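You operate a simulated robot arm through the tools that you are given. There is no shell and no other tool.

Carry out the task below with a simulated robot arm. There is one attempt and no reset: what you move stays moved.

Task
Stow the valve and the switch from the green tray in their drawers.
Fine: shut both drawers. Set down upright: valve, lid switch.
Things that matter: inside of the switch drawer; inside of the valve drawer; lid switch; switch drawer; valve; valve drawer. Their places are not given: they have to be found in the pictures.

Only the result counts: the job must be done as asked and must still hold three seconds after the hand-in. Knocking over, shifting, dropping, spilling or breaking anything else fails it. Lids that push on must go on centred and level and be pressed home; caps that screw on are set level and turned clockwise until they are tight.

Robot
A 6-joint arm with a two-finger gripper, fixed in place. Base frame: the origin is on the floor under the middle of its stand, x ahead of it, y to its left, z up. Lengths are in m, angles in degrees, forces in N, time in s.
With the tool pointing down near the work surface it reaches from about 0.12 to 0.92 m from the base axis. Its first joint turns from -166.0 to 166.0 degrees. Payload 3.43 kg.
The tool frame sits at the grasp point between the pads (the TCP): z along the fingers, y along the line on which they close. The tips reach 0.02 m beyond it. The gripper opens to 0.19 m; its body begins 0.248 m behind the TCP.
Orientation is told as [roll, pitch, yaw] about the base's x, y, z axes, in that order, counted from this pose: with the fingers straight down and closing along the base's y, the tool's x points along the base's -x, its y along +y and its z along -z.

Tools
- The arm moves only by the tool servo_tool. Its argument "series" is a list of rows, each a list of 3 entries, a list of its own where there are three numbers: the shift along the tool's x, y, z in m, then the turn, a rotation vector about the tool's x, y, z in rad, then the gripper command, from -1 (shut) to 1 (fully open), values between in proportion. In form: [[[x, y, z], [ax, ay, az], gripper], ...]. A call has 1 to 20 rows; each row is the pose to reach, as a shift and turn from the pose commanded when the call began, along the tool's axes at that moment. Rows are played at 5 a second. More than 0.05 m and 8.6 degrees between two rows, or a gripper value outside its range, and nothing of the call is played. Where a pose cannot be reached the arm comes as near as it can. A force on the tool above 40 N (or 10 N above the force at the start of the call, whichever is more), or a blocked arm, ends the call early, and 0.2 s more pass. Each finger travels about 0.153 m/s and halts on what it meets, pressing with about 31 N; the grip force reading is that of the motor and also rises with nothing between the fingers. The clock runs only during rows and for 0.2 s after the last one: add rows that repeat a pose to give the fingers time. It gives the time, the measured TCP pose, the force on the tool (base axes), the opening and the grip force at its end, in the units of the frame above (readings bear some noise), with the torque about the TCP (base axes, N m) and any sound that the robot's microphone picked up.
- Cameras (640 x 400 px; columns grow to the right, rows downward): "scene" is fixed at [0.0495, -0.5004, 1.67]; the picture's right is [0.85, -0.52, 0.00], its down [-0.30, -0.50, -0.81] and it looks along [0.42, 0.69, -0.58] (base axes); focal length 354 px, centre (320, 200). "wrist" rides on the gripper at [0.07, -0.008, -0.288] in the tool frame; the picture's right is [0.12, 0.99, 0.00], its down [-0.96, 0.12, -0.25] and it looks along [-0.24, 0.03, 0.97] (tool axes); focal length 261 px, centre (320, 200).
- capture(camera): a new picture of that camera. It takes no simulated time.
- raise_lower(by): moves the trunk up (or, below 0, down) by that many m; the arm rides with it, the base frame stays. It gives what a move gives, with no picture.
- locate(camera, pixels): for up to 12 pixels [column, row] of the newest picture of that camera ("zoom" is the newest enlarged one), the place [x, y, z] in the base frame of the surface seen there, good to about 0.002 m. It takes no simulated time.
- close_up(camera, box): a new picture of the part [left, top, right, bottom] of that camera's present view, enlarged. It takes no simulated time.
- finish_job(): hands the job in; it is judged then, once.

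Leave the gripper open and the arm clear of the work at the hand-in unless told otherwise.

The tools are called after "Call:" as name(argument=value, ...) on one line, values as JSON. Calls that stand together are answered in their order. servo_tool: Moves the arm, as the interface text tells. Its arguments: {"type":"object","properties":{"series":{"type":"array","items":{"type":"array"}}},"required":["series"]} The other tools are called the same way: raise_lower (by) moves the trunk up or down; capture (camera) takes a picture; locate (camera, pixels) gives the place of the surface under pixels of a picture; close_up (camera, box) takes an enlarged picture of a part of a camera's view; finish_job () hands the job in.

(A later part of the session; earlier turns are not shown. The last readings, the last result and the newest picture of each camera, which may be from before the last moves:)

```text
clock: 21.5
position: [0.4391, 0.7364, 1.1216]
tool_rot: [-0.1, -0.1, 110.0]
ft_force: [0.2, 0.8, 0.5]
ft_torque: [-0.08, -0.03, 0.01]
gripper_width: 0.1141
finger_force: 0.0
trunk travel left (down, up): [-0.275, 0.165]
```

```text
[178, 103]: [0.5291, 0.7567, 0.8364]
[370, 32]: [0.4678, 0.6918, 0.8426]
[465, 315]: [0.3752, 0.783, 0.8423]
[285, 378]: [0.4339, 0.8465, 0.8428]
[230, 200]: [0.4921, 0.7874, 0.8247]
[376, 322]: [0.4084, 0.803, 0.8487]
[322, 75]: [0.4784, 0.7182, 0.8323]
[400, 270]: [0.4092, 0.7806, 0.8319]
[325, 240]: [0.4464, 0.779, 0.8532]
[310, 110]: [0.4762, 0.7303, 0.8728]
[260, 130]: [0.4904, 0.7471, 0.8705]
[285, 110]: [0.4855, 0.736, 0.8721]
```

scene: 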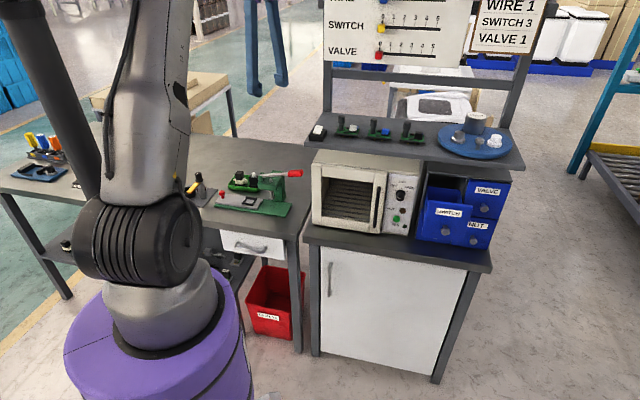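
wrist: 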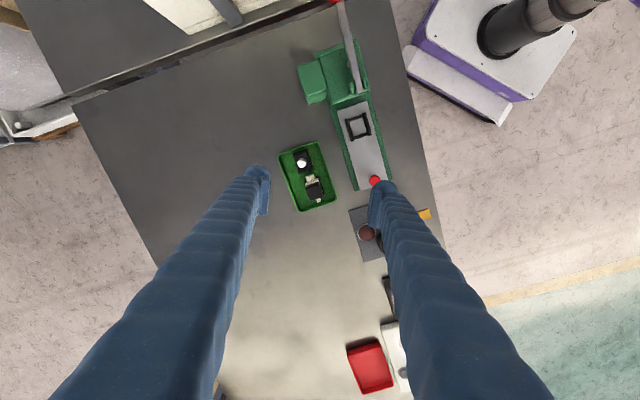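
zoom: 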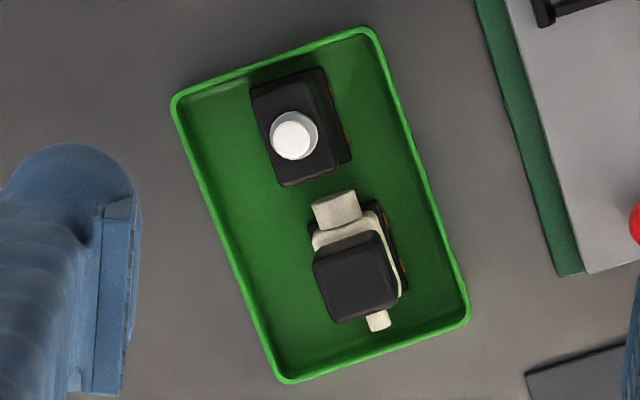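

The switch block is ≈0.025 (n) × 0.042 (t), top z 0.872, centred at ≈(0.4776, 0.7421). The tray rim is z 0.8425. I turn to yaw ~134°, move above the switch to z≈0.97 and narrow the opening to 0.045.

Call:
servo_tool(series=[[[0.002, -0.0095, 0.038], [0, 0, -0.105], 0], [[0.0039, -0.0191, 0.076], [0, 0, -0.21], -0.3], [[0.0059, -0.0286, 0.114], [0, 0, -0.315], -0.526], [[0.0078, -0.0381, 0.1516], [0, 0, -0.419], -0.526], [[0.0078, -0.0381, 0.1516], [0, 0, -0.419], -0.526]])

Call:
capture(camera="wrist")

Call:
close_up(camera="scene", box=[180, 80, 340, 230])

```text
clock: 22.7
position: [0.4805, 0.743, 0.9682]
tool_rot: [-0.1, 0.0, 134.0]
ft_force: [-0.1, 0.1, -0.8]
ft_torque: [-0.05, -0.02, 0.0]
gripper_width: 0.0451
finger_force: 0.1
trunk travel left (down, up): [-0.275, 0.165]
```

```text
taken
```

wrist: 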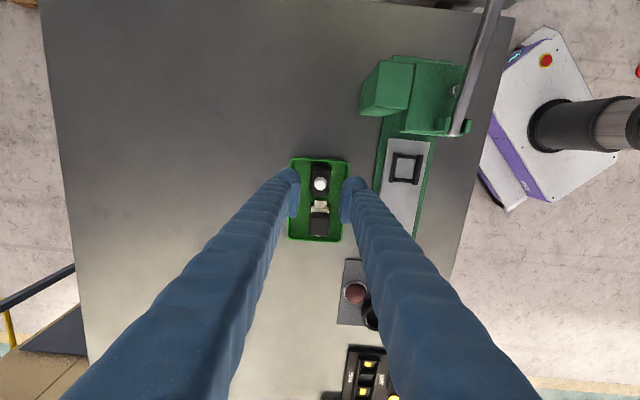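

```text
2.67 times, centred on (260, 155) of scene
```

zoom: 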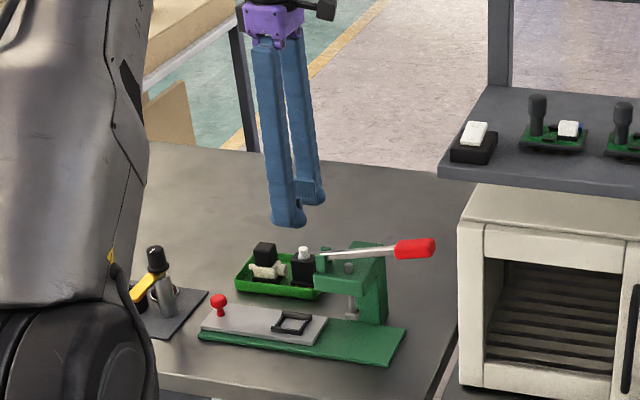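

I zoom in to verify centring over the switch.

Call:
close_up(camera="wrist", box=[270, 150, 370, 250])

```text
4.00 times, centred on (320, 200) of wrist
```

zoom: 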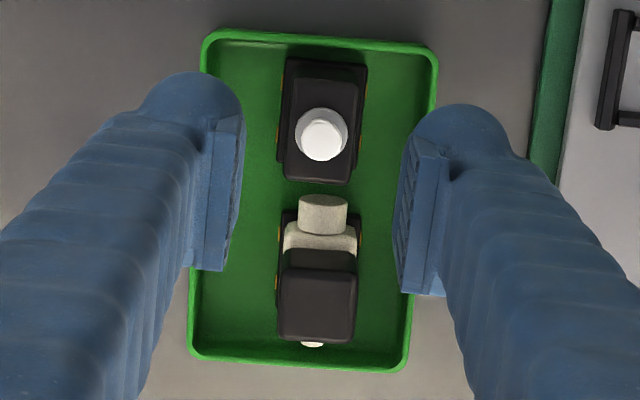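

Call:
locate(camera="zoom", pixels=[[322, 142], [290, 100], [357, 100], [290, 172], [348, 178], [322, 170], [322, 90], [280, 160], [366, 150], [318, 305], [282, 300], [354, 300]])

Call:
locate(camera="zoom", pixels=[[222, 195], [232, 120], [445, 160], [430, 280], [323, 210], [320, 240], [240, 90], [400, 150], [318, 275], [318, 335], [290, 240], [355, 240]])

```text
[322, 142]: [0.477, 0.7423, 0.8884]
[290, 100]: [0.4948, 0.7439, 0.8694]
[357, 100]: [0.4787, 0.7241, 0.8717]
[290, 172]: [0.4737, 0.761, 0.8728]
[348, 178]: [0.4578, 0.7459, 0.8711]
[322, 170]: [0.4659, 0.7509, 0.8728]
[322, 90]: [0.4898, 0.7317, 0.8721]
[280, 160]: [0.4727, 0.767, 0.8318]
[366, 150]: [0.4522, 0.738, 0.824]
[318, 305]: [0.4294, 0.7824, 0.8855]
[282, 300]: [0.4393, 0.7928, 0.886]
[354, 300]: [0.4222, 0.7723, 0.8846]
```

```text
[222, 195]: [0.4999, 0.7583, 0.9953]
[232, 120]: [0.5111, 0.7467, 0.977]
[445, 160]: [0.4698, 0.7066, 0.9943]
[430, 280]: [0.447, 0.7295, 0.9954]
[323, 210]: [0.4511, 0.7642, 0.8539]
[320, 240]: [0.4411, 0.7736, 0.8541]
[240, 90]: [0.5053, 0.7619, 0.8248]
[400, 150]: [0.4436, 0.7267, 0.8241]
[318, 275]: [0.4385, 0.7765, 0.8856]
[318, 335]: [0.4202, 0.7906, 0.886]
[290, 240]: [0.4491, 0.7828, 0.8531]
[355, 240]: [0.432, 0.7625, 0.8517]
```

The switch centre is n=0.8627, t=-0.187; the TCP is about 2 mm off, which I correct while descending to z≈0.867 (tips just above the tray rim).

Call:
servo_tool(series=[[[-0.0014, 0.0022, 0.035], [0, 0, 0], -0.526], [[-0.0014, 0.0022, 0.07], [0, 0, 0], -0.526], [[-0.0014, 0.0022, 0.09], [0, 0, 0], -0.526], [[-0.0014, 0.0022, 0.101], [0, 0, 0], -0.526], [[-0.0014, 0.0022, 0.101], [0, 0, 0], -0.526]])

Call:
close_up(camera="wrist", box=[270, 150, 370, 250])

Call:
close_up(camera="scene", box=[215, 140, 295, 210])

```text
clock: 23.9
position: [0.4769, 0.7404, 0.8684]
tool_rot: [0.0, 0.1, 134.1]
ft_force: [-0.5, 0.2, -1.0]
ft_torque: [0.0, -0.02, -0.01]
gripper_width: 0.0449
finger_force: 0.1
trunk travel left (down, up): [-0.275, 0.165]
```

```text
4.00 times, centred on (320, 200) of wrist
```

zoom: 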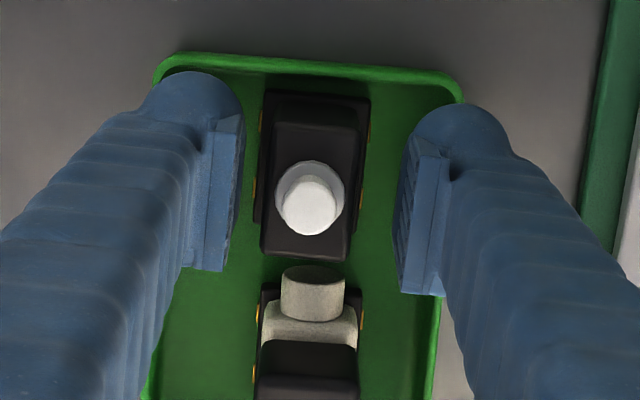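

```text
5.71 times, centred on (255, 175) of scene
```

zoom: 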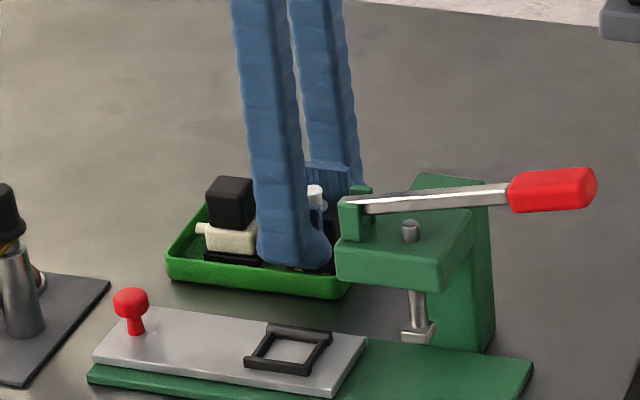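

The pads straddle the switch block. I close the gripper.

Call:
servo_tool(series=[[[0, -0.001, 0], [0, 0, 0], -0.62], [[0, -0.001, 0], [0, 0, 0], -0.72], [[0, -0.001, 0], [0, 0, 0], -0.85], [[0, -0.001, 0], [0, 0, 0], -1], [[0, -0.001, 0], [0, 0, 0], -1], [[0, -0.001, 0], [0, 0, 0], -1]])

Call:
close_up(camera="wrist", box=[270, 150, 370, 250])

```text
clock: 25.3
position: [0.4779, 0.7401, 0.8678]
tool_rot: [0.0, 0.0, 134.0]
ft_force: [0.4, -0.4, -0.6]
ft_torque: [0.01, 0.04, 0.0]
gripper_width: 0.0247
finger_force: 31.2
trunk travel left (down, up): [-0.275, 0.165]
```

```text
4.00 times, centred on (320, 200) of wrist
```

zoom: 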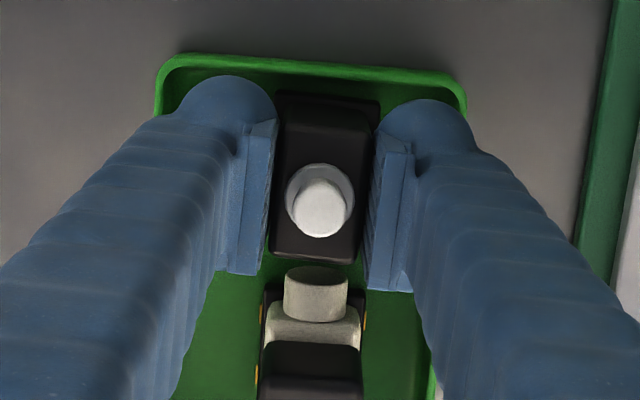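

The switch is held (width 0.0247, force 31 N). I lift straight up 0.16 m.

Call:
servo_tool(series=[[[0, 0, -0.01], [0, 0, 0], -1], [[0, 0, -0.03], [0, 0, 0], -1], [[0, 0, -0.06], [0, 0, 0], -1], [[0, 0, -0.1], [0, 0, 0], -1], [[0, 0, -0.14], [0, 0, 0], -1], [[0, 0, -0.18], [0, 0, 0], -1], [[0, 0, -0.18], [0, 0, 0], -1]])

Call:
capture(camera="wrist")

Call:
capture(camera="scene")

```text
clock: 26.9
position: [0.478, 0.7411, 1.0507]
tool_rot: [0.0, -0.1, 134.0]
ft_force: [0.5, 0.2, -1.1]
ft_torque: [0.02, -0.01, 0.0]
gripper_width: 0.0244
finger_force: 31.1
trunk travel left (down, up): [-0.275, 0.165]
```

```text
taken
```

wrist: 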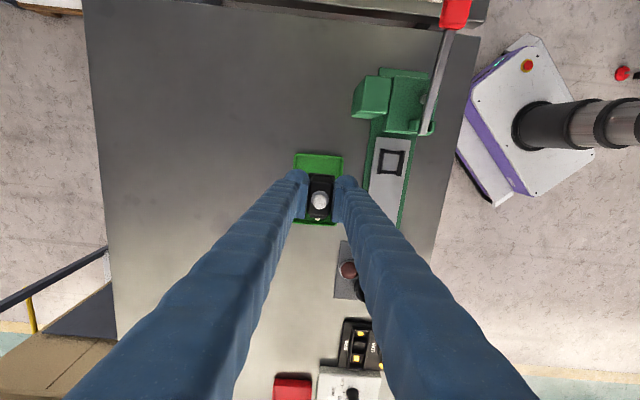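

```text
taken
```

scene: 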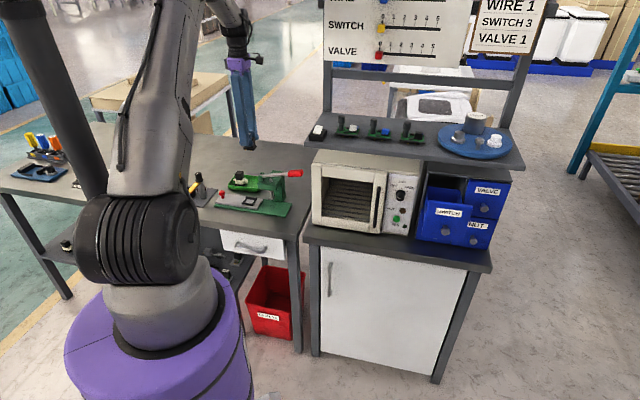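

The switch is lifted and the tray undisturbed. Now I retrace the path: first up and inward past the oven corner, then around the shelf at z≈1.33, turning gradually back.

Call:
servo_tool(series=[[[0.0148, 0.0067, -0.0373], [0, 0, 0], -1], [[0.0296, 0.0133, -0.0745], [0, 0, 0], -1], [[0.0444, 0.02, -0.1118], [0, 0, 0], -1], [[0.0592, 0.0266, -0.149], [0, 0, 0], -1], [[0.0812, 0.0356, -0.179], [0, 0, 0.05], -1], [[0.1033, 0.0446, -0.209], [0, 0, 0.1], -1], [[0.1253, 0.0536, -0.239], [0, 0, 0.15], -1], [[0.1486, 0.0744, -0.249], [0, 0, 0.2], -1], [[0.1718, 0.0953, -0.259], [0, 0, 0.25], -1], [[0.1951, 0.1161, -0.269], [0, 0, 0.3], -1], [[0.2145, 0.1488, -0.272], [0, 0, 0.35], -1], [[0.234, 0.1814, -0.275], [0, 0, 0.4], -1], [[0.2534, 0.2141, -0.279], [0, 0, 0.45], -1], [[0.2698, 0.2439, -0.279], [0, 0, 0.5], -1], [[0.2862, 0.2737, -0.279], [0, 0, 0.55], -1], [[0.3027, 0.3034, -0.279], [0, 0, 0.6], -1], [[0.3191, 0.3332, -0.279], [0, 0, 0.65], -1]])

Call:
capture(camera="scene")

Call:
capture(camera="wrist")

```text
clock: 30.5
position: [0.4585, 0.2805, 1.328]
tool_rot: [-0.1, 0.0, 96.9]
ft_force: [-0.4, 0.3, 0.6]
ft_torque: [0.08, 0.01, -0.01]
gripper_width: 0.0247
finger_force: 31.3
trunk travel left (down, up): [-0.275, 0.165]
```

```text
taken
```

scene: 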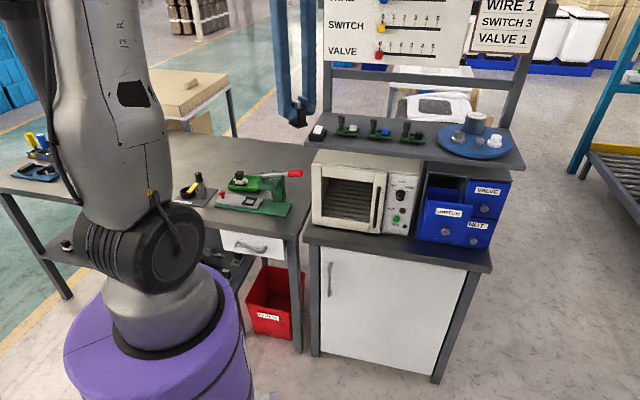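

```text
taken
```

wrist: 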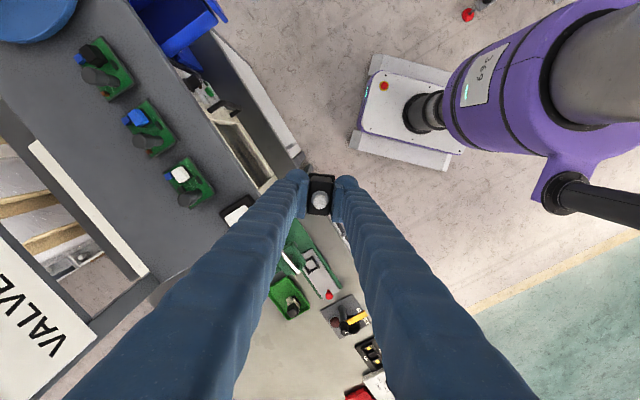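

Going well. Next I go via (0.50, 0.10) to (0.70, -0.08) in front of the open drawer, turning to yaw 45°.

Call:
servo_tool(series=[[[0.0461, -0.0048, 0], [0, 0, 0.0906], -1], [[0.0921, -0.0096, 0], [0, 0, 0.1812], -1], [[0.1382, -0.0144, 0], [0, 0, 0.2718], -1], [[0.1842, -0.0192, 0], [0, 0, 0.3624], -1], [[0.218, -0.0486, 0], [0, 0, 0.453], -1], [[0.2519, -0.0781, 0], [0, 0, 0.5436], -1], [[0.2857, -0.1075, 0], [0, 0, 0.6342], -1], [[0.3195, -0.1369, 0], [0, 0, 0.7248], -1], [[0.3534, -0.1664, 0], [0, 0, 0.8154], -1], [[0.3872, -0.1958, 0], [0, 0, 0.906], -1], [[0.3872, -0.1958, 0], [0, 0, 0.906], -1]])

Call:
capture(camera="wrist")

Call:
close_up(camera="scene", box=[400, 60, 560, 250])

```text
clock: 32.9
position: [0.6994, -0.0821, 1.3277]
tool_rot: [0.0, 0.1, 44.8]
ft_force: [0.0, 0.4, -0.8]
ft_torque: [0.04, -0.05, 0.0]
gripper_width: 0.0246
finger_force: 30.3
trunk travel left (down, up): [-0.275, 0.165]
```

```text
taken
```

wrist: 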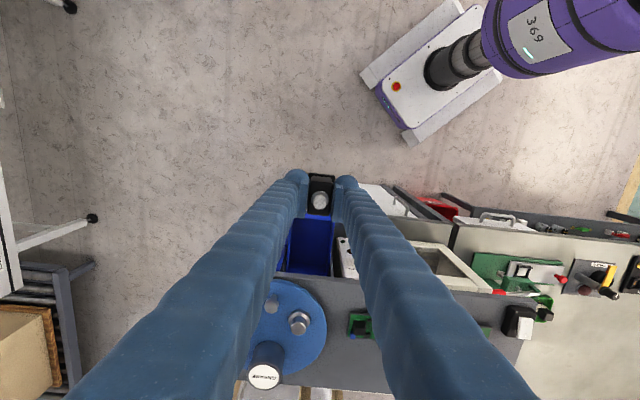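

```text
2.11 times, centred on (480, 155) of scene
```

zoom: 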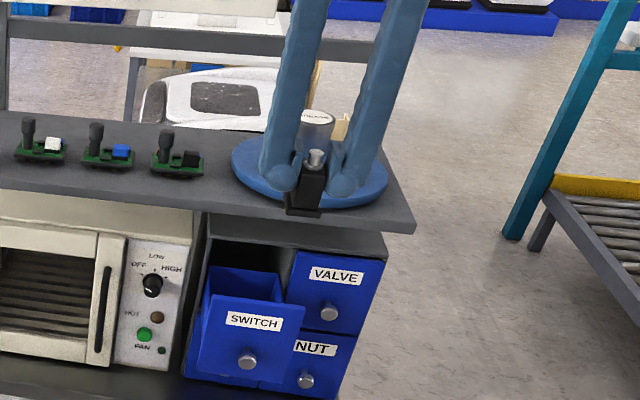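

The switch hangs upright in the gripper. I move forward 0.1435 m along n to above the drawer opening (n=0.58), then down to z≈1.13.

Call:
servo_tool(series=[[[-0.036, -0.0003, 0], [0, 0, 0], -1], [[-0.072, -0.0006, 0], [0, 0, 0], -1], [[-0.108, -0.0009, 0], [0, 0, 0], -1], [[-0.1435, -0.0012, 0], [0, 0, 0], -1], [[-0.1435, -0.0012, 0.04], [0, 0, 0], -1], [[-0.1435, -0.0012, 0.08], [0, 0, 0], -1], [[-0.1435, -0.0012, 0.12], [0, 0, 0], -1], [[-0.1435, -0.0012, 0.16], [0, 0, 0], -1], [[-0.1435, -0.0012, 0.19], [0, 0, 0], -1], [[-0.1435, -0.0012, 0.19], [0, 0, 0], -1]])

Call:
capture(camera="wrist")

Call:
close_up(camera="scene", box=[420, 120, 530, 240])

```text
clock: 35.1
position: [0.802, 0.0199, 1.1365]
tool_rot: [0.1, -0.1, 44.8]
ft_force: [-0.1, 0.6, -0.2]
ft_torque: [-0.03, 0.0, 0.0]
gripper_width: 0.0245
finger_force: 31.3
trunk travel left (down, up): [-0.275, 0.165]
```

```text
taken
```

wrist: 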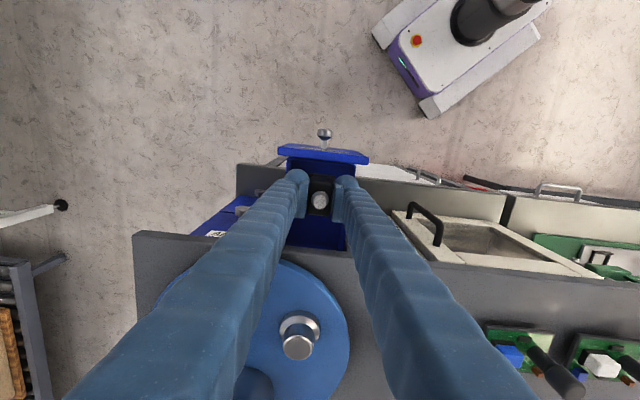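

```text
3.33 times, centred on (475, 180) of scene
```

zoom: 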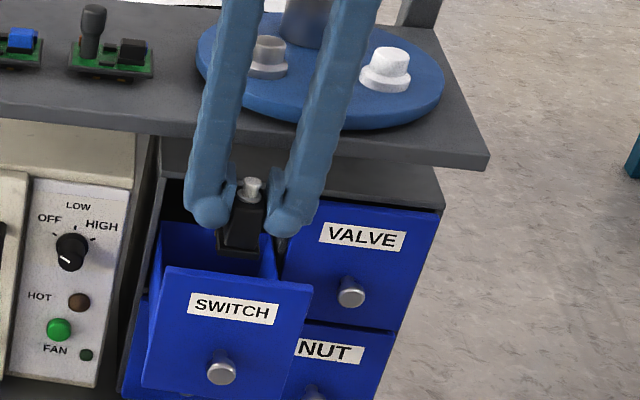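

Centred over the drawer opening (t=0.553, n=0.581) with no contact force. I descend to z≈1.022, then check.

Call:
servo_tool(series=[[[0, 0, 0.03], [0, 0, 0], -1], [[0, 0, 0.06], [0, 0, 0], -1], [[0, 0, 0.085], [0, 0, 0], -1], [[0, 0, 0.105], [0, 0, 0], -1], [[0, 0, 0.115], [0, 0, 0], -1], [[0, 0, 0.115], [0, 0, 0], -1]])

Call:
close_up(camera="wrist", box=[250, 130, 390, 260])

Call:
close_up(camera="scene", box=[420, 120, 530, 240])

```text
clock: 36.5
position: [0.8014, 0.0198, 1.0215]
tool_rot: [0.0, 0.0, 44.8]
ft_force: [-0.4, 0.4, -0.1]
ft_torque: [-0.03, -0.01, 0.02]
gripper_width: 0.0247
finger_force: 31.1
trunk travel left (down, up): [-0.275, 0.165]
```

```text
3.08 times, centred on (320, 195) of wrist
```

zoom: 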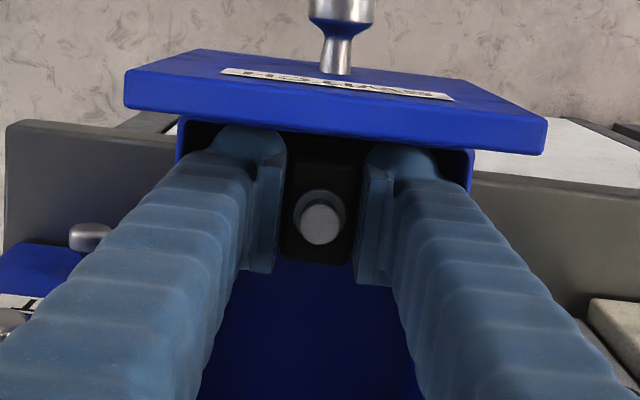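

```text
3.33 times, centred on (475, 180) of scene
```

zoom: 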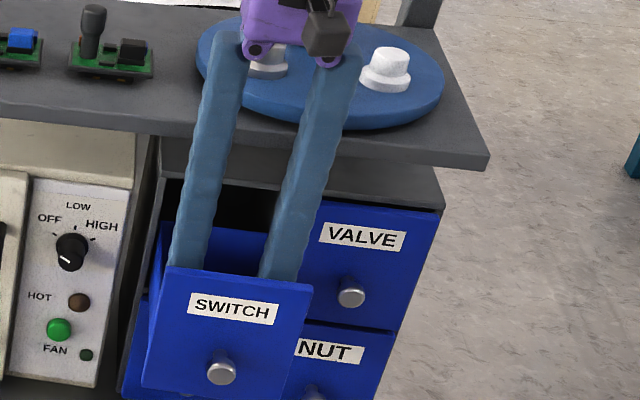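

It's inside the drawer walls with clearance. I lower slowly 8 mm to near the expected contact height of 1.013.

Call:
servo_tool(series=[[[0, 0, 0.003], [0, 0, 0], -1], [[0, 0, 0.005], [0, 0, 0], -1], [[0, 0, 0.0065], [0, 0, 0], -1], [[0, 0, 0.008], [0, 0, 0], -1]])

```text
clock: 37.5
position: [0.8028, 0.019, 1.0141]
tool_rot: [0.0, 0.0, 44.8]
ft_force: [-0.6, 0.1, 0.8]
ft_torque: [0.04, -0.03, -0.04]
gripper_width: 0.0245
finger_force: 31.4
trunk travel left (down, up): [-0.275, 0.165]
```

No clear contact yet (fz 0.8). I lower in 1 mm steps.

Call:
servo_tool(series=[[[0, 0, 0.001], [0, 0, 0], -1], [[0, 0, 0.001], [0, 0, 0], -1]])

Call:
servo_tool(series=[[[0, 0, 0.001], [0, 0, 0], -1], [[0, 0, 0.001], [0, 0, 0], -1]])

```text
clock: 38.1
position: [0.8018, 0.0192, 1.0137]
tool_rot: [0.0, 0.1, 44.8]
ft_force: [-0.3, 0.6, 9.1]
ft_torque: [0.01, 0.03, -0.02]
gripper_width: 0.025
finger_force: 31.1
trunk travel left (down, up): [-0.275, 0.165]
```

```text
clock: 38.7
position: [0.8027, 0.0182, 1.0137]
tool_rot: [-0.1, 0.0, 44.8]
ft_force: [1.6, 1.3, 17.8]
ft_torque: [-0.02, 0.0, -0.01]
gripper_width: 0.0247
finger_force: 30.8
trunk travel left (down, up): [-0.275, 0.165]
```

The switch is on the drawer floor (fz rises to 18 N). I relax by 1.5 mm and open the fingers slightly to 0.038 (room to the drawer walls is limited).

Call:
servo_tool(series=[[[0, 0, -0.0017], [0, 0, 0], -1], [[0, 0, -0.0017], [0, 0, 0], -0.72], [[0, 0, -0.0017], [0, 0, 0], -0.66], [[0, 0, -0.0017], [0, 0, 0], -0.6], [[0, 0, -0.0017], [0, 0, 0], -0.6]])

Call:
close_up(camera="wrist", box=[250, 130, 390, 260])

```text
clock: 39.9
position: [0.8027, 0.0184, 1.0133]
tool_rot: [0.0, 0.1, 44.8]
ft_force: [0.4, -0.8, 0.2]
ft_torque: [0.0, -0.06, 0.05]
gripper_width: 0.0375
finger_force: 0.1
trunk travel left (down, up): [-0.275, 0.165]
```

```text
3.08 times, centred on (320, 195) of wrist
```

zoom: 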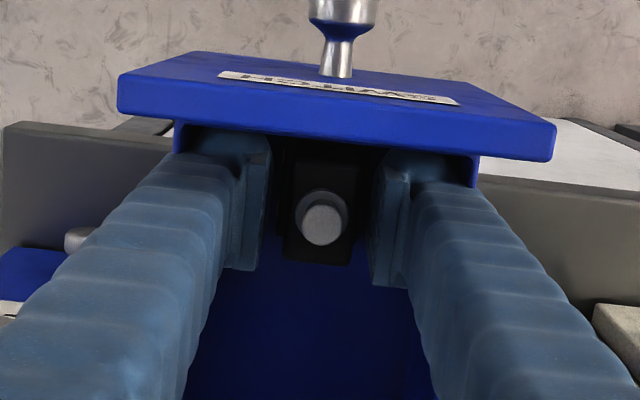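

The switch is free and standing. I raise straight up, keeping the opening.

Call:
servo_tool(series=[[[0, 0, -0.01], [0, 0, 0], -0.6], [[0, 0, -0.03], [0, 0, 0], -0.6], [[0, 0, -0.06], [0, 0, 0], -0.6], [[0, 0, -0.1], [0, 0, 0], -0.6], [[0, 0, -0.15], [0, 0, 0], -0.6], [[0, 0, -0.2], [0, 0, 0], -0.6], [[0.04, 0, -0.22], [0, 0, 0], -0.6], [[0.08, 0, -0.22], [0, 0, 0], -0.6], [[0.12, 0, -0.22], [0, 0, 0], -0.6]])

Call:
capture(camera="wrist")

Call:
close_up(camera="scene", box=[420, 120, 530, 240])

```text
clock: 41.9
position: [0.7156, -0.0665, 1.2357]
tool_rot: [-0.1, -0.2, 44.8]
ft_force: [-1.3, 0.1, 1.2]
ft_torque: [-0.05, -0.07, 0.01]
gripper_width: 0.038
finger_force: 0.1
trunk travel left (down, up): [-0.275, 0.165]
```

```text
taken
```

wrist: 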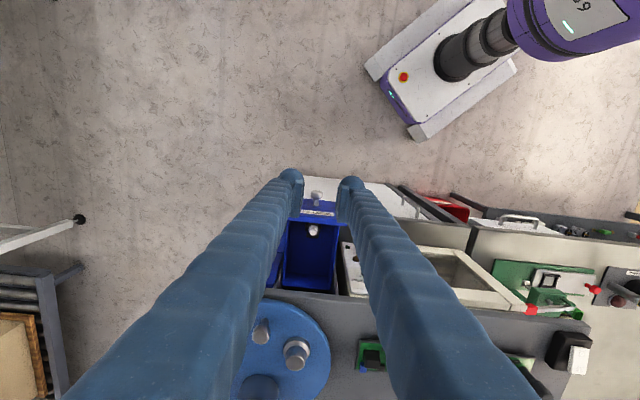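

```text
3.33 times, centred on (475, 180) of scene
```

zoom: 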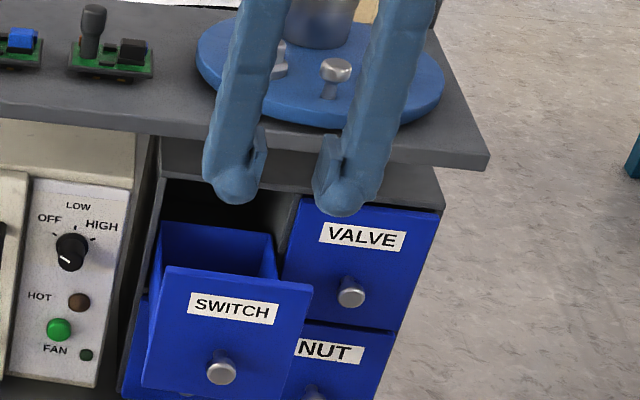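

I zoom on the drawer to confirm the switch stands upright.

Call:
close_up(camera="wrist", box=[270, 190, 360, 300])

```text
3.64 times, centred on (315, 245) of wrist
```

zoom: 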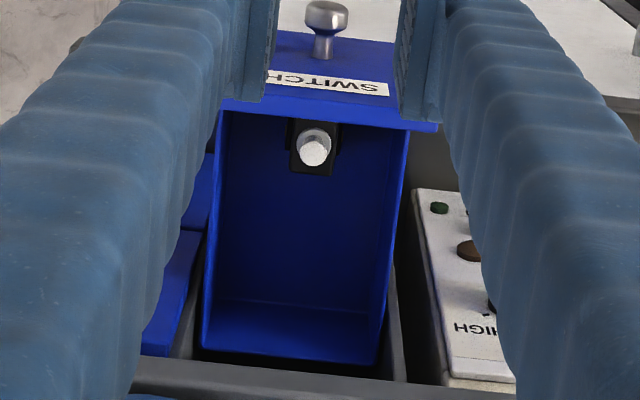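

The switch stands upright near the drawer front. To close gently, I'll grip the knob again and push. First tilt the tool -45° again here.

Call:
servo_tool(series=[[[0, 0, 0], [0, -0.131, 0], -0.368], [[0, 0, 0], [0, -0.262, 0], -0.368], [[0, 0, 0], [0, -0.393, 0], -0.368], [[0, 0, 0], [0, -0.524, 0], -0.368], [[0, 0, 0], [0, -0.655, 0], -0.368], [[0, 0, 0], [0, -0.785, 0], -0.368], [[0, 0, 0], [0, -0.785, 0], -0.368]])

```text
clock: 43.5
position: [0.7174, -0.0665, 1.2355]
tool_rot: [0.0, -45.1, 44.8]
ft_force: [-0.4, -0.6, -0.4]
ft_torque: [0.09, -0.02, 0.0]
gripper_width: 0.0598
finger_force: 0.0
trunk travel left (down, up): [-0.275, 0.165]
```

Now I descend to the pre-grasp pose 0.06 m behind the opened knob.

Call:
servo_tool(series=[[[0.025, 0, 0.0259], [0, 0, 0], -0.368], [[0.05, 0, 0.0518], [0, 0, 0], -0.368], [[0.0751, 0, 0.0777], [0, 0, 0], -0.368], [[0.1001, 0, 0.1036], [0, 0, 0], -0.368], [[0.1251, 0, 0.1295], [0, 0, 0], -0.368], [[0.1251, 0, 0.1295], [0, 0, 0], -0.368]])

Call:
close_up(camera="wrist", box=[230, 120, 410, 260])

```text
clock: 44.9
position: [0.7194, -0.063, 1.0537]
tool_rot: [0.1, -45.0, 44.9]
ft_force: [0.0, 0.9, 0.2]
ft_torque: [0.03, -0.02, 0.02]
gripper_width: 0.0599
finger_force: 0.1
trunk travel left (down, up): [-0.275, 0.165]
```

```text
2.86 times, centred on (320, 190) of wrist
```

zoom: 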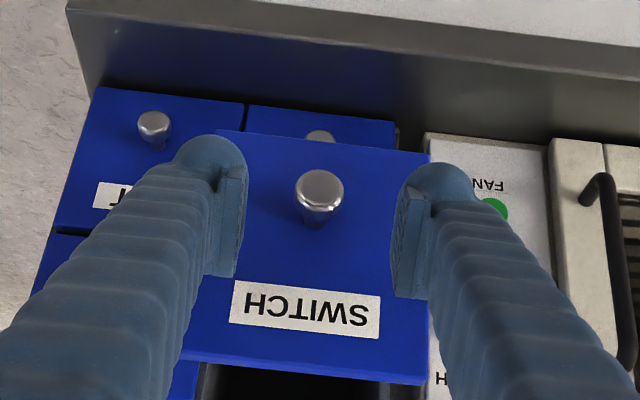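

Aligned with the knob. I advance 0.058 m and close on it.

Call:
servo_tool(series=[[[0, 0, 0.025], [0, 0, 0], -0.368], [[0, 0, 0.045], [0, 0, 0], -0.368], [[0, 0, 0.058], [0, 0, 0], -0.368], [[0, 0, 0.058], [0, 0, 0], -0.368], [[0, 0, 0.058], [0, 0, 0], -0.6], [[0, 0, 0.058], [0, 0, 0], -0.75], [[0, 0, 0.058], [0, 0, 0], -0.9], [[0, 0, 0.058], [0, 0, 0], -1], [[0, 0, 0.058], [0, 0, 0], -1]])

```text
clock: 46.9
position: [0.7496, -0.0347, 1.0121]
tool_rot: [0.0, -45.0, 44.8]
ft_force: [2.4, -3.9, -1.5]
ft_torque: [-0.04, 0.01, -0.05]
gripper_width: 0.0227
finger_force: 44.7
trunk travel left (down, up): [-0.275, 0.165]
```

The knob is held. I push slowly along +n by 0.13 m (about 0.04 m/s) to avoid jolting the switch.

Call:
servo_tool(series=[[[-0.002, 0, 0.002], [0, 0, 0], -1], [[-0.006, 0, 0.006], [0, 0, 0], -1], [[-0.0115, 0, 0.0115], [0, 0, 0], -1], [[-0.017, 0, 0.017], [0, 0, 0], -1], [[-0.0225, 0, 0.0225], [0, 0, 0], -1], [[-0.028, 0, 0.028], [0, 0, 0], -1], [[-0.0335, 0, 0.0335], [0, 0, 0], -1], [[-0.039, 0, 0.039], [0, 0, 0], -1], [[-0.0445, 0, 0.0445], [0, 0, 0], -1], [[-0.05, 0, 0.05], [0, 0, 0], -1], [[-0.0555, 0, 0.0555], [0, 0, 0], -1], [[-0.061, 0, 0.061], [0, 0, 0], -1], [[-0.0665, 0, 0.0665], [0, 0, 0], -1], [[-0.072, 0, 0.072], [0, 0, 0], -1], [[-0.0775, 0, 0.0775], [0, 0, 0], -1], [[-0.083, 0, 0.083], [0, 0, 0], -1], [[-0.088, 0, 0.088], [0, 0, 0], -1], [[-0.0915, 0, 0.0915], [0, 0, 0], -1], [[-0.0925, 0, 0.0925], [0, 0, 0], -1]])

Call:
capture(camera="wrist")

Call:
close_up(camera="scene", box=[400, 110, 530, 250])

```text
clock: 50.9
position: [0.842, 0.0571, 1.0125]
tool_rot: [0.0, -45.0, 44.8]
ft_force: [2.5, -2.3, -3.8]
ft_torque: [-0.08, 0.04, 0.0]
gripper_width: 0.0227
finger_force: 45.4
trunk travel left (down, up): [-0.275, 0.165]
```

```text
taken
```

wrist: 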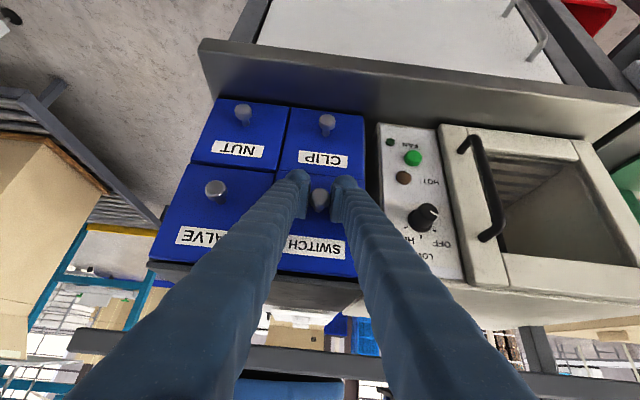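

```text
2.86 times, centred on (465, 180) of scene
```

zoom: 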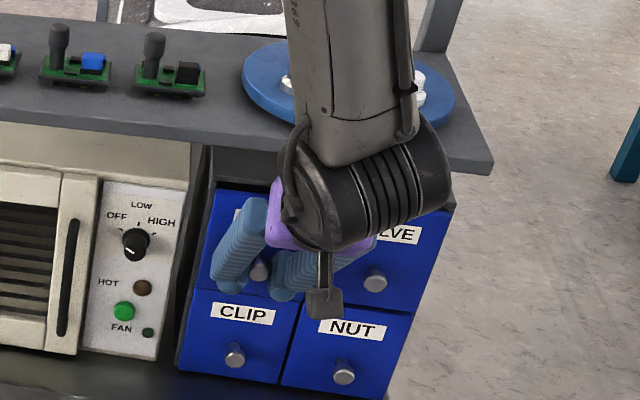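

About 10 mm remain. I push on slowly in ~1.5 mm steps until resistance.

Call:
servo_tool(series=[[[-0.0015, 0, 0.0015], [0, 0, 0], -1], [[-0.003, 0, 0.003], [0, 0, 0], -1], [[-0.0045, 0, 0.0045], [0, 0, 0], -1], [[-0.0058, 0, 0.0058], [0, 0, 0], -1], [[-0.0068, 0, 0.0068], [0, 0, 0], -1], [[-0.0076, 0, 0.0076], [0, 0, 0], -1], [[-0.0084, 0, 0.0084], [0, 0, 0], -1], [[-0.009, 0, 0.009], [0, 0, 0], -1]])

Call:
close_up(camera="wrist", box=[180, 80, 380, 290])

```text
clock: 52.7
position: [0.8478, 0.0626, 1.0128]
tool_rot: [0.0, -44.9, 44.7]
ft_force: [-21.2, -21.5, -0.7]
ft_torque: [-0.15, 0.14, 0.0]
gripper_width: 0.0228
finger_force: 44.6
trunk travel left (down, up): [-0.275, 0.165]
```

```text
1.90 times, centred on (280, 185) of wrist
```

zoom: 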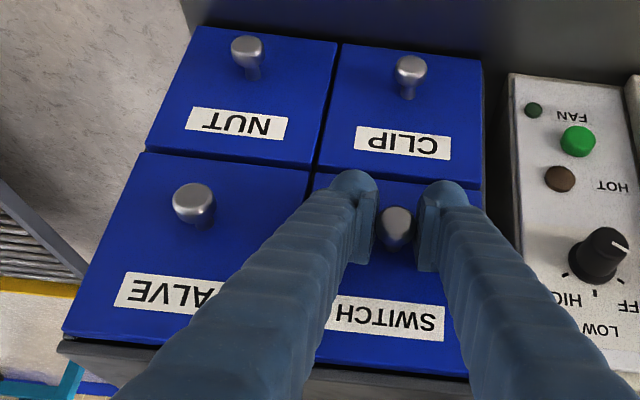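

Resistance of 30 N: the drawer is shut. I release the knob and back off along the tool axis.

Call:
servo_tool(series=[[[0, 0, 0], [0, 0, 0], -0.7], [[0, 0, 0], [0, 0, 0], -0.368], [[0, 0, 0], [0, 0, 0], -0.368], [[0, 0, -0.02], [0, 0, 0], -0.368], [[0, 0, -0.05], [0, 0, 0], -0.368], [[0, 0, -0.08], [0, 0, 0], -0.368]])

Call:
close_up(camera="wrist", box=[180, 80, 380, 290])

```text
clock: 54.1
position: [0.8072, 0.0258, 1.0686]
tool_rot: [-0.1, -45.0, 44.8]
ft_force: [-0.8, 0.7, 0.7]
ft_torque: [-0.01, 0.0, -0.04]
gripper_width: 0.0598
finger_force: 0.1
trunk travel left (down, up): [-0.275, 0.165]
```

```text
1.90 times, centred on (280, 185) of wrist
```

zoom: 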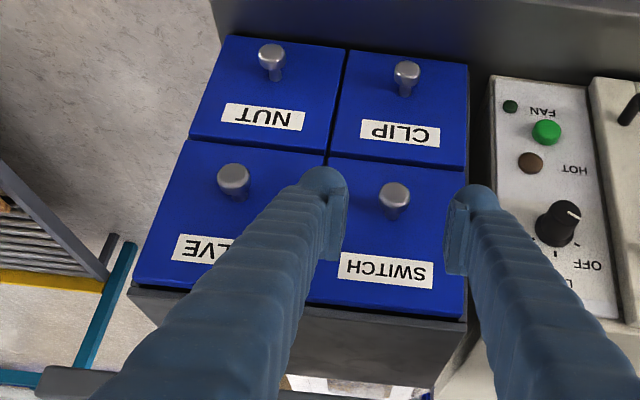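

The SWITCH drawer looks flush. I verify via face points on all drawers, and get the VALVE knob position.

Call:
locate(camera="zoom", pixels=[[360, 180], [440, 210], [440, 150], [380, 75], [370, 235], [170, 225], [270, 150], [233, 180], [234, 198], [393, 195], [220, 185], [248, 185]])

```text
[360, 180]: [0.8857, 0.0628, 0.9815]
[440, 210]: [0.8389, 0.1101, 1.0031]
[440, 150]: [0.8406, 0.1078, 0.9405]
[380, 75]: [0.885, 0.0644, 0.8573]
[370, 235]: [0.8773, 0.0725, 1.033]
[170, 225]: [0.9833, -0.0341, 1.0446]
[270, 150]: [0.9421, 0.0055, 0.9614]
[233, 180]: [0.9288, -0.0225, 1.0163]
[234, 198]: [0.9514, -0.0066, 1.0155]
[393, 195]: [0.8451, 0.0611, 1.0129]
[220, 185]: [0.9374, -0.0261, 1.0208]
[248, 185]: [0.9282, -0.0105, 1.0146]
```

All faces are at n≈0.671, so SWITCH is fully shut. VALVE knob: TCP target ≈ (0.9325, -0.0190, 1.0135). I shift sideways to its pre-grasp pose, 0.07 m back.

Call:
servo_tool(series=[[[0, -0.03, 0], [0, 0, 0], -0.368], [[-0.0005, -0.06, 0.003], [0, 0, 0], -0.368], [[-0.001, -0.09, 0.006], [0, 0, 0], -0.368], [[-0.0013, -0.1203, 0.0093], [0, 0, 0], -0.368], [[-0.0013, -0.1203, 0.0093], [0, 0, 0], -0.368]])

Call:
close_up(camera="wrist", box=[220, 90, 420, 260])

```text
clock: 55.3
position: [0.9001, -0.0539, 1.0642]
tool_rot: [0.0, -44.9, 44.8]
ft_force: [-0.2, 0.6, 0.3]
ft_torque: [0.01, 0.0, 0.03]
gripper_width: 0.06
finger_force: 0.0
trunk travel left (down, up): [-0.275, 0.165]
```

```text
2.35 times, centred on (320, 175) of wrist
```

zoom: 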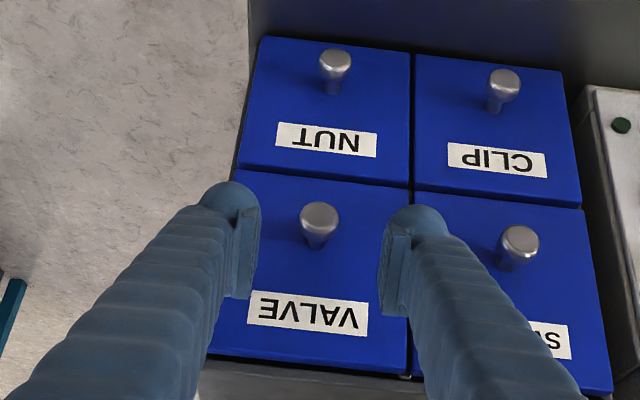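

Centred on the VALVE knob. I advance 0.069 m along the tool axis and close on the knob.

Call:
servo_tool(series=[[[0.0005, 0, 0.03], [0, 0, 0], -0.368], [[0.001, 0, 0.055], [0, 0, 0], -0.368], [[0.001, 0, 0.069], [0, 0, 0], -0.368], [[0.001, 0, 0.069], [0, 0, 0], -0.368], [[0.001, 0, 0.069], [0, 0, 0], -0.6], [[0.001, 0, 0.069], [0, 0, 0], -0.8], [[0.001, 0, 0.069], [0, 0, 0], -1], [[0.001, 0, 0.069], [0, 0, 0], -1], [[0.001, 0, 0.069], [0, 0, 0], -1]])

Call:
close_up(camera="wrist", box=[220, 90, 420, 260])

```text
clock: 57.3
position: [0.9335, -0.021, 1.014]
tool_rot: [0.0, -45.0, 44.8]
ft_force: [-6.0, -11.1, -3.2]
ft_torque: [-0.14, 0.05, 0.08]
gripper_width: 0.0226
finger_force: 45.1
trunk travel left (down, up): [-0.275, 0.165]
```

```text
2.35 times, centred on (320, 175) of wrist
```

zoom: 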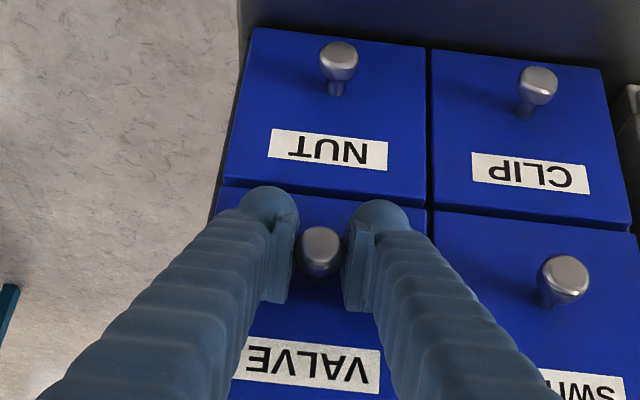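

Knob held. I pull the VALVE drawer out by 0.136 m.

Call:
servo_tool(series=[[[0.004, 0, -0.004], [0, 0, 0], -1], [[0.01, 0, -0.01], [0, 0, 0], -1], [[0.018, 0, -0.018], [0, 0, 0], -1], [[0.026, 0, -0.026], [0, 0, 0], -1], [[0.034, 0, -0.034], [0, 0, 0], -1], [[0.042, 0, -0.042], [0, 0, 0], -1], [[0.05, 0, -0.05], [0, 0, 0], -1], [[0.058, 0, -0.058], [0, 0, 0], -1], [[0.066, 0, -0.066], [0, 0, 0], -1], [[0.074, 0, -0.074], [0, 0, 0], -1], [[0.082, 0, -0.082], [0, 0, 0], -1], [[0.09, 0, -0.09], [0, 0, 0], -1], [[0.0965, 0, -0.0965], [0, 0, 0], -1], [[0.0965, 0, -0.0965], [0, 0, 0], -1]])

Call:
close_up(camera="scene", box=[400, 110, 530, 250])

```text
clock: 60.3
position: [0.8391, -0.1157, 1.0137]
tool_rot: [0.0, -44.9, 45.0]
ft_force: [9.9, -10.1, 0.1]
ft_torque: [-0.09, -0.02, -0.05]
gripper_width: 0.0224
finger_force: 44.1
trunk travel left (down, up): [-0.275, 0.165]
```

```text
2.86 times, centred on (465, 180) of scene
```

zoom: 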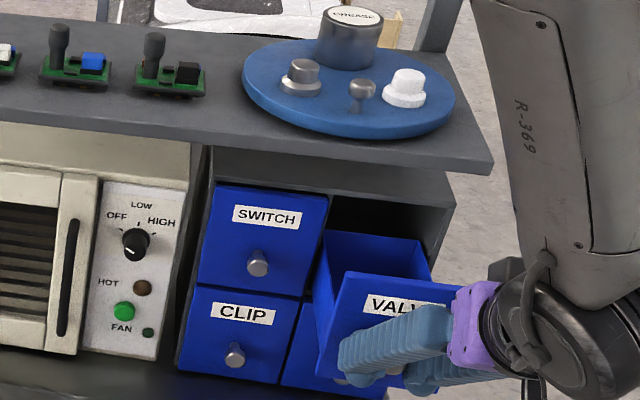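

The drawer is open ~0.134 m. I release and back off, then rise and return the tool to vertical.

Call:
servo_tool(series=[[[0, 0, 0], [0, 0, 0], -0.7], [[0, 0, 0], [0, 0, 0], -0.368], [[0, 0, 0], [0, 0, 0], -0.368], [[0, 0, -0.02], [0, 0, 0], -0.368], [[0, 0, -0.05], [0, 0, 0], -0.368], [[0, 0, -0.09], [0, 0, 0], -0.368], [[0, 0, -0.13], [0, 0, 0], -0.368]])

Call:
servo_tool(series=[[[-0.03, 0, -0.03], [0, 0, 0], -0.368], [[-0.06, 0, -0.06], [0, 0, 0], -0.368], [[-0.09, 0, -0.09], [0, 0, 0], -0.368], [[-0.12, 0, -0.12], [0, 0, 0], -0.368], [[-0.15, 0, -0.15], [0, 0, 0], -0.368], [[-0.15, 0, -0.15], [0, 0.131, 0], 0], [[-0.15, 0, -0.15], [0, 0.262, 0], 0.2], [[-0.15, 0, -0.15], [0, 0.393, 0], 0.2], [[-0.15, 0, -0.15], [0, 0.524, 0], 0.2], [[-0.15, 0, -0.15], [0, 0.655, 0], 0.2], [[-0.15, 0, -0.15], [0, 0.785, 0], 0.2], [[-0.15, 0, -0.15], [0, 0.785, 0], 0.2]])

Call:
capture(camera="wrist")

Call:
close_up(camera="scene", box=[400, 110, 530, 250])

```text
clock: 61.9
position: [0.7719, -0.1817, 1.1071]
tool_rot: [-0.1, -44.9, 44.8]
ft_force: [0.0, -0.5, 0.5]
ft_torque: [0.01, -0.04, 0.01]
gripper_width: 0.06
finger_force: 0.1
trunk travel left (down, up): [-0.275, 0.165]
```

```text
clock: 64.5
position: [0.7701, -0.18, 1.3196]
tool_rot: [-0.1, 0.2, 44.8]
ft_force: [-1.5, 1.1, 0.3]
ft_torque: [-0.04, -0.07, 0.05]
gripper_width: 0.1141
finger_force: 0.0
trunk travel left (down, up): [-0.275, 0.165]
```

```text
taken
```

wrist: 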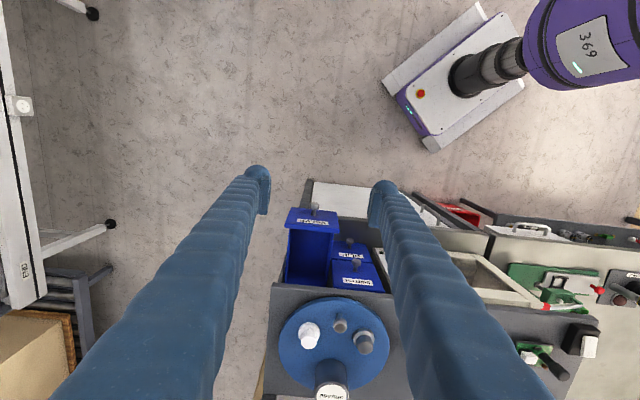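

```text
2.86 times, centred on (465, 180) of scene
```

zoom: 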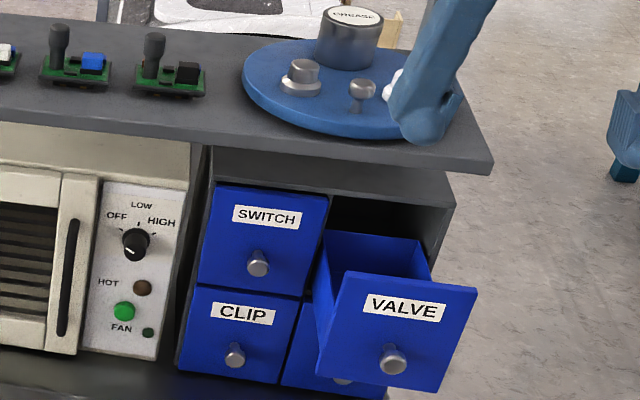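

The VALVE drawer is open and SWITCH is shut. I zoom and measure the VALVE drawer's interior.

Call:
close_up(camera="wrist", box=[270, 190, 390, 300])

```text
3.64 times, centred on (330, 245) of wrist
```

zoom: 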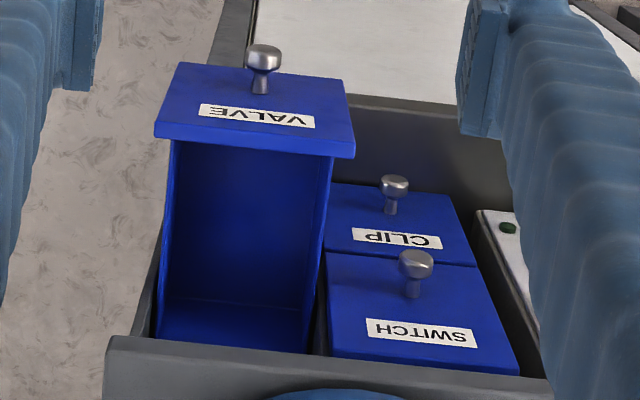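

Call:
locate(camera="zoom", pixels=[[250, 130], [250, 146], [250, 158], [165, 220], [172, 220], [240, 220], [314, 220], [322, 220], [318, 240], [262, 50], [158, 133], [352, 155]])

```text
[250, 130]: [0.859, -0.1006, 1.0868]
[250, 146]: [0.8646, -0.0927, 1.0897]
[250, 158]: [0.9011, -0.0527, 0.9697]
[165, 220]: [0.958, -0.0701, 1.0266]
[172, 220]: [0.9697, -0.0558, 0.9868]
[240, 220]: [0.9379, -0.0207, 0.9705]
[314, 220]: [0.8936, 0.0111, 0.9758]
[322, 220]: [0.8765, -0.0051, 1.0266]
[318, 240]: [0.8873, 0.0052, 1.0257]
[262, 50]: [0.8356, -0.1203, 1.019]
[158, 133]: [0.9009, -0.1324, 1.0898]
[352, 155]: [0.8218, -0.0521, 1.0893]
```

VALVE drawer interior: t centre 0.6743, front panel inner face n=0.546. Now I go back for the valve along the same known route, first to (0.46, 0.28).

Call:
servo_tool(series=[[[-0.0007, 0.0486, -0.001], [0, 0, -0.0755], 0.2], [[-0.0014, 0.0973, -0.002], [0, 0, -0.151], 0.2], [[-0.0021, 0.1459, -0.003], [0, 0, -0.2265], 0.2], [[-0.0028, 0.1945, -0.004], [0, 0, -0.302], 0.2], [[-0.0035, 0.2431, -0.005], [0, 0, -0.3775], 0.2], [[-0.0042, 0.2918, -0.006], [0, 0, -0.453], 0.2], [[-0.0049, 0.3404, -0.007], [0, 0, -0.5285], 0.2], [[-0.0056, 0.389, -0.008], [0, 0, -0.604], 0.2], [[-0.0302, 0.428, -0.008], [0, 0, -0.6795], 0.2], [[-0.0548, 0.467, -0.008], [0, 0, -0.755], 0.2], [[-0.0795, 0.5059, -0.008], [0, 0, -0.8305], 0.2], [[-0.1041, 0.5449, -0.008], [0, 0, -0.906], 0.2], [[-0.1041, 0.5449, -0.008], [0, 0, -0.906], 0.2]])

```text
clock: 67.3
position: [0.4621, 0.2792, 1.326]
tool_rot: [0.0, 0.0, 96.8]
ft_force: [0.2, -0.5, 0.0]
ft_torque: [0.0, 0.0, 0.01]
gripper_width: 0.1138
finger_force: 0.1
trunk travel left (down, up): [-0.275, 0.165]
```

Now I extend past the pole and over the tray to above the valve, turning to yaw 134°.

Call:
servo_tool(series=[[[-0.0314, -0.0133, -0.001], [0, 0, -0.0361], 0.2], [[-0.0627, -0.0266, -0.002], [0, 0, -0.0722], 0.2], [[-0.0941, -0.0398, -0.003], [0, 0, -0.1083], 0.2], [[-0.1254, -0.0531, -0.004], [0, 0, -0.1444], 0.2], [[-0.1606, -0.0674, -0.001], [0, 0, -0.1805], 0.2], [[-0.1959, -0.0816, 0.002], [0, 0, -0.2166], 0.2], [[-0.2311, -0.0959, 0.006], [0, 0, -0.2527], 0.2], [[-0.2623, -0.0984, 0.016], [0, 0, -0.2888], 0.2], [[-0.2934, -0.101, 0.026], [0, 0, -0.3249], 0.2], [[-0.3246, -0.1035, 0.036], [0, 0, -0.361], 0.2], [[-0.3446, -0.0967, 0.0635], [0, 0, -0.3971], 0.2], [[-0.3646, -0.0899, 0.091], [0, 0, -0.4332], 0.2], [[-0.3846, -0.0831, 0.1185], [0, 0, -0.4693], 0.2], [[-0.4046, -0.0763, 0.146], [0, 0, -0.5054], 0.2], [[-0.4261, -0.065, 0.171], [0, 0, -0.5415], 0.2], [[-0.4476, -0.0538, 0.196], [0, 0, -0.5776], 0.2], [[-0.4691, -0.0425, 0.221], [0, 0, -0.6137], 0.2], [[-0.4906, -0.0312, 0.246], [0, 0, -0.649], 0.2], [[-0.4906, -0.0312, 0.246], [0, 0, -0.649], 0.2]])

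Call:
capture(camera="wrist")

Call:
capture(camera="scene")

```text
clock: 71.3
position: [0.434, 0.7705, 1.0809]
tool_rot: [0.0, 0.0, 133.9]
ft_force: [0.4, 0.4, 0.1]
ft_torque: [-0.04, 0.06, 0.04]
gripper_width: 0.1139
finger_force: 0.0
trunk travel left (down, up): [-0.275, 0.165]
```

```text
taken
```

wrist: 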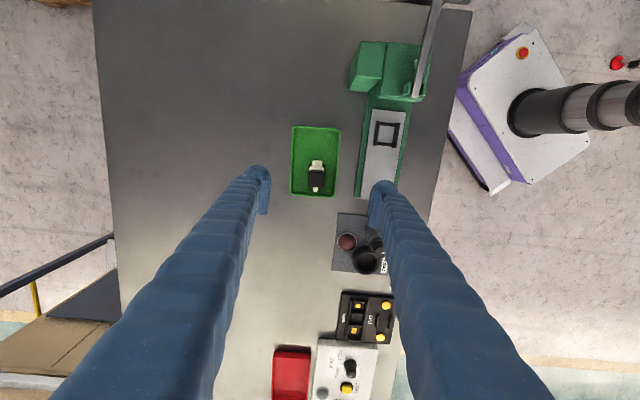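

```text
taken
```

scene: 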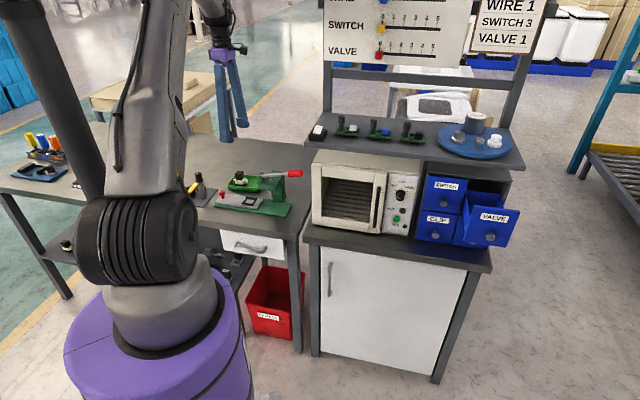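

The valve alone stands in the tray at wrist (316,175). I zoom in to measure it.

Call:
close_up(camera="wrist", box=[276, 120, 356, 200])

```text
5.00 times, centred on (316, 160) of wrist
```

zoom: 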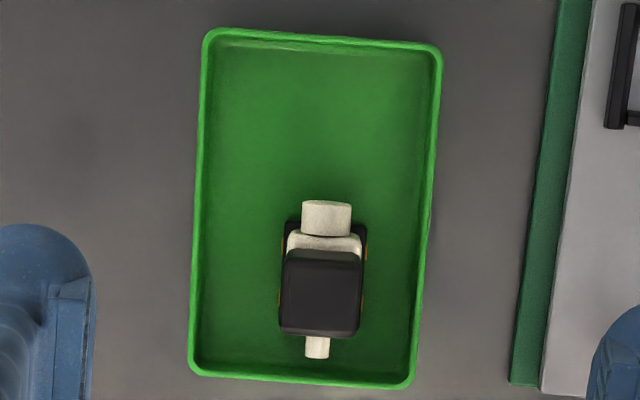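

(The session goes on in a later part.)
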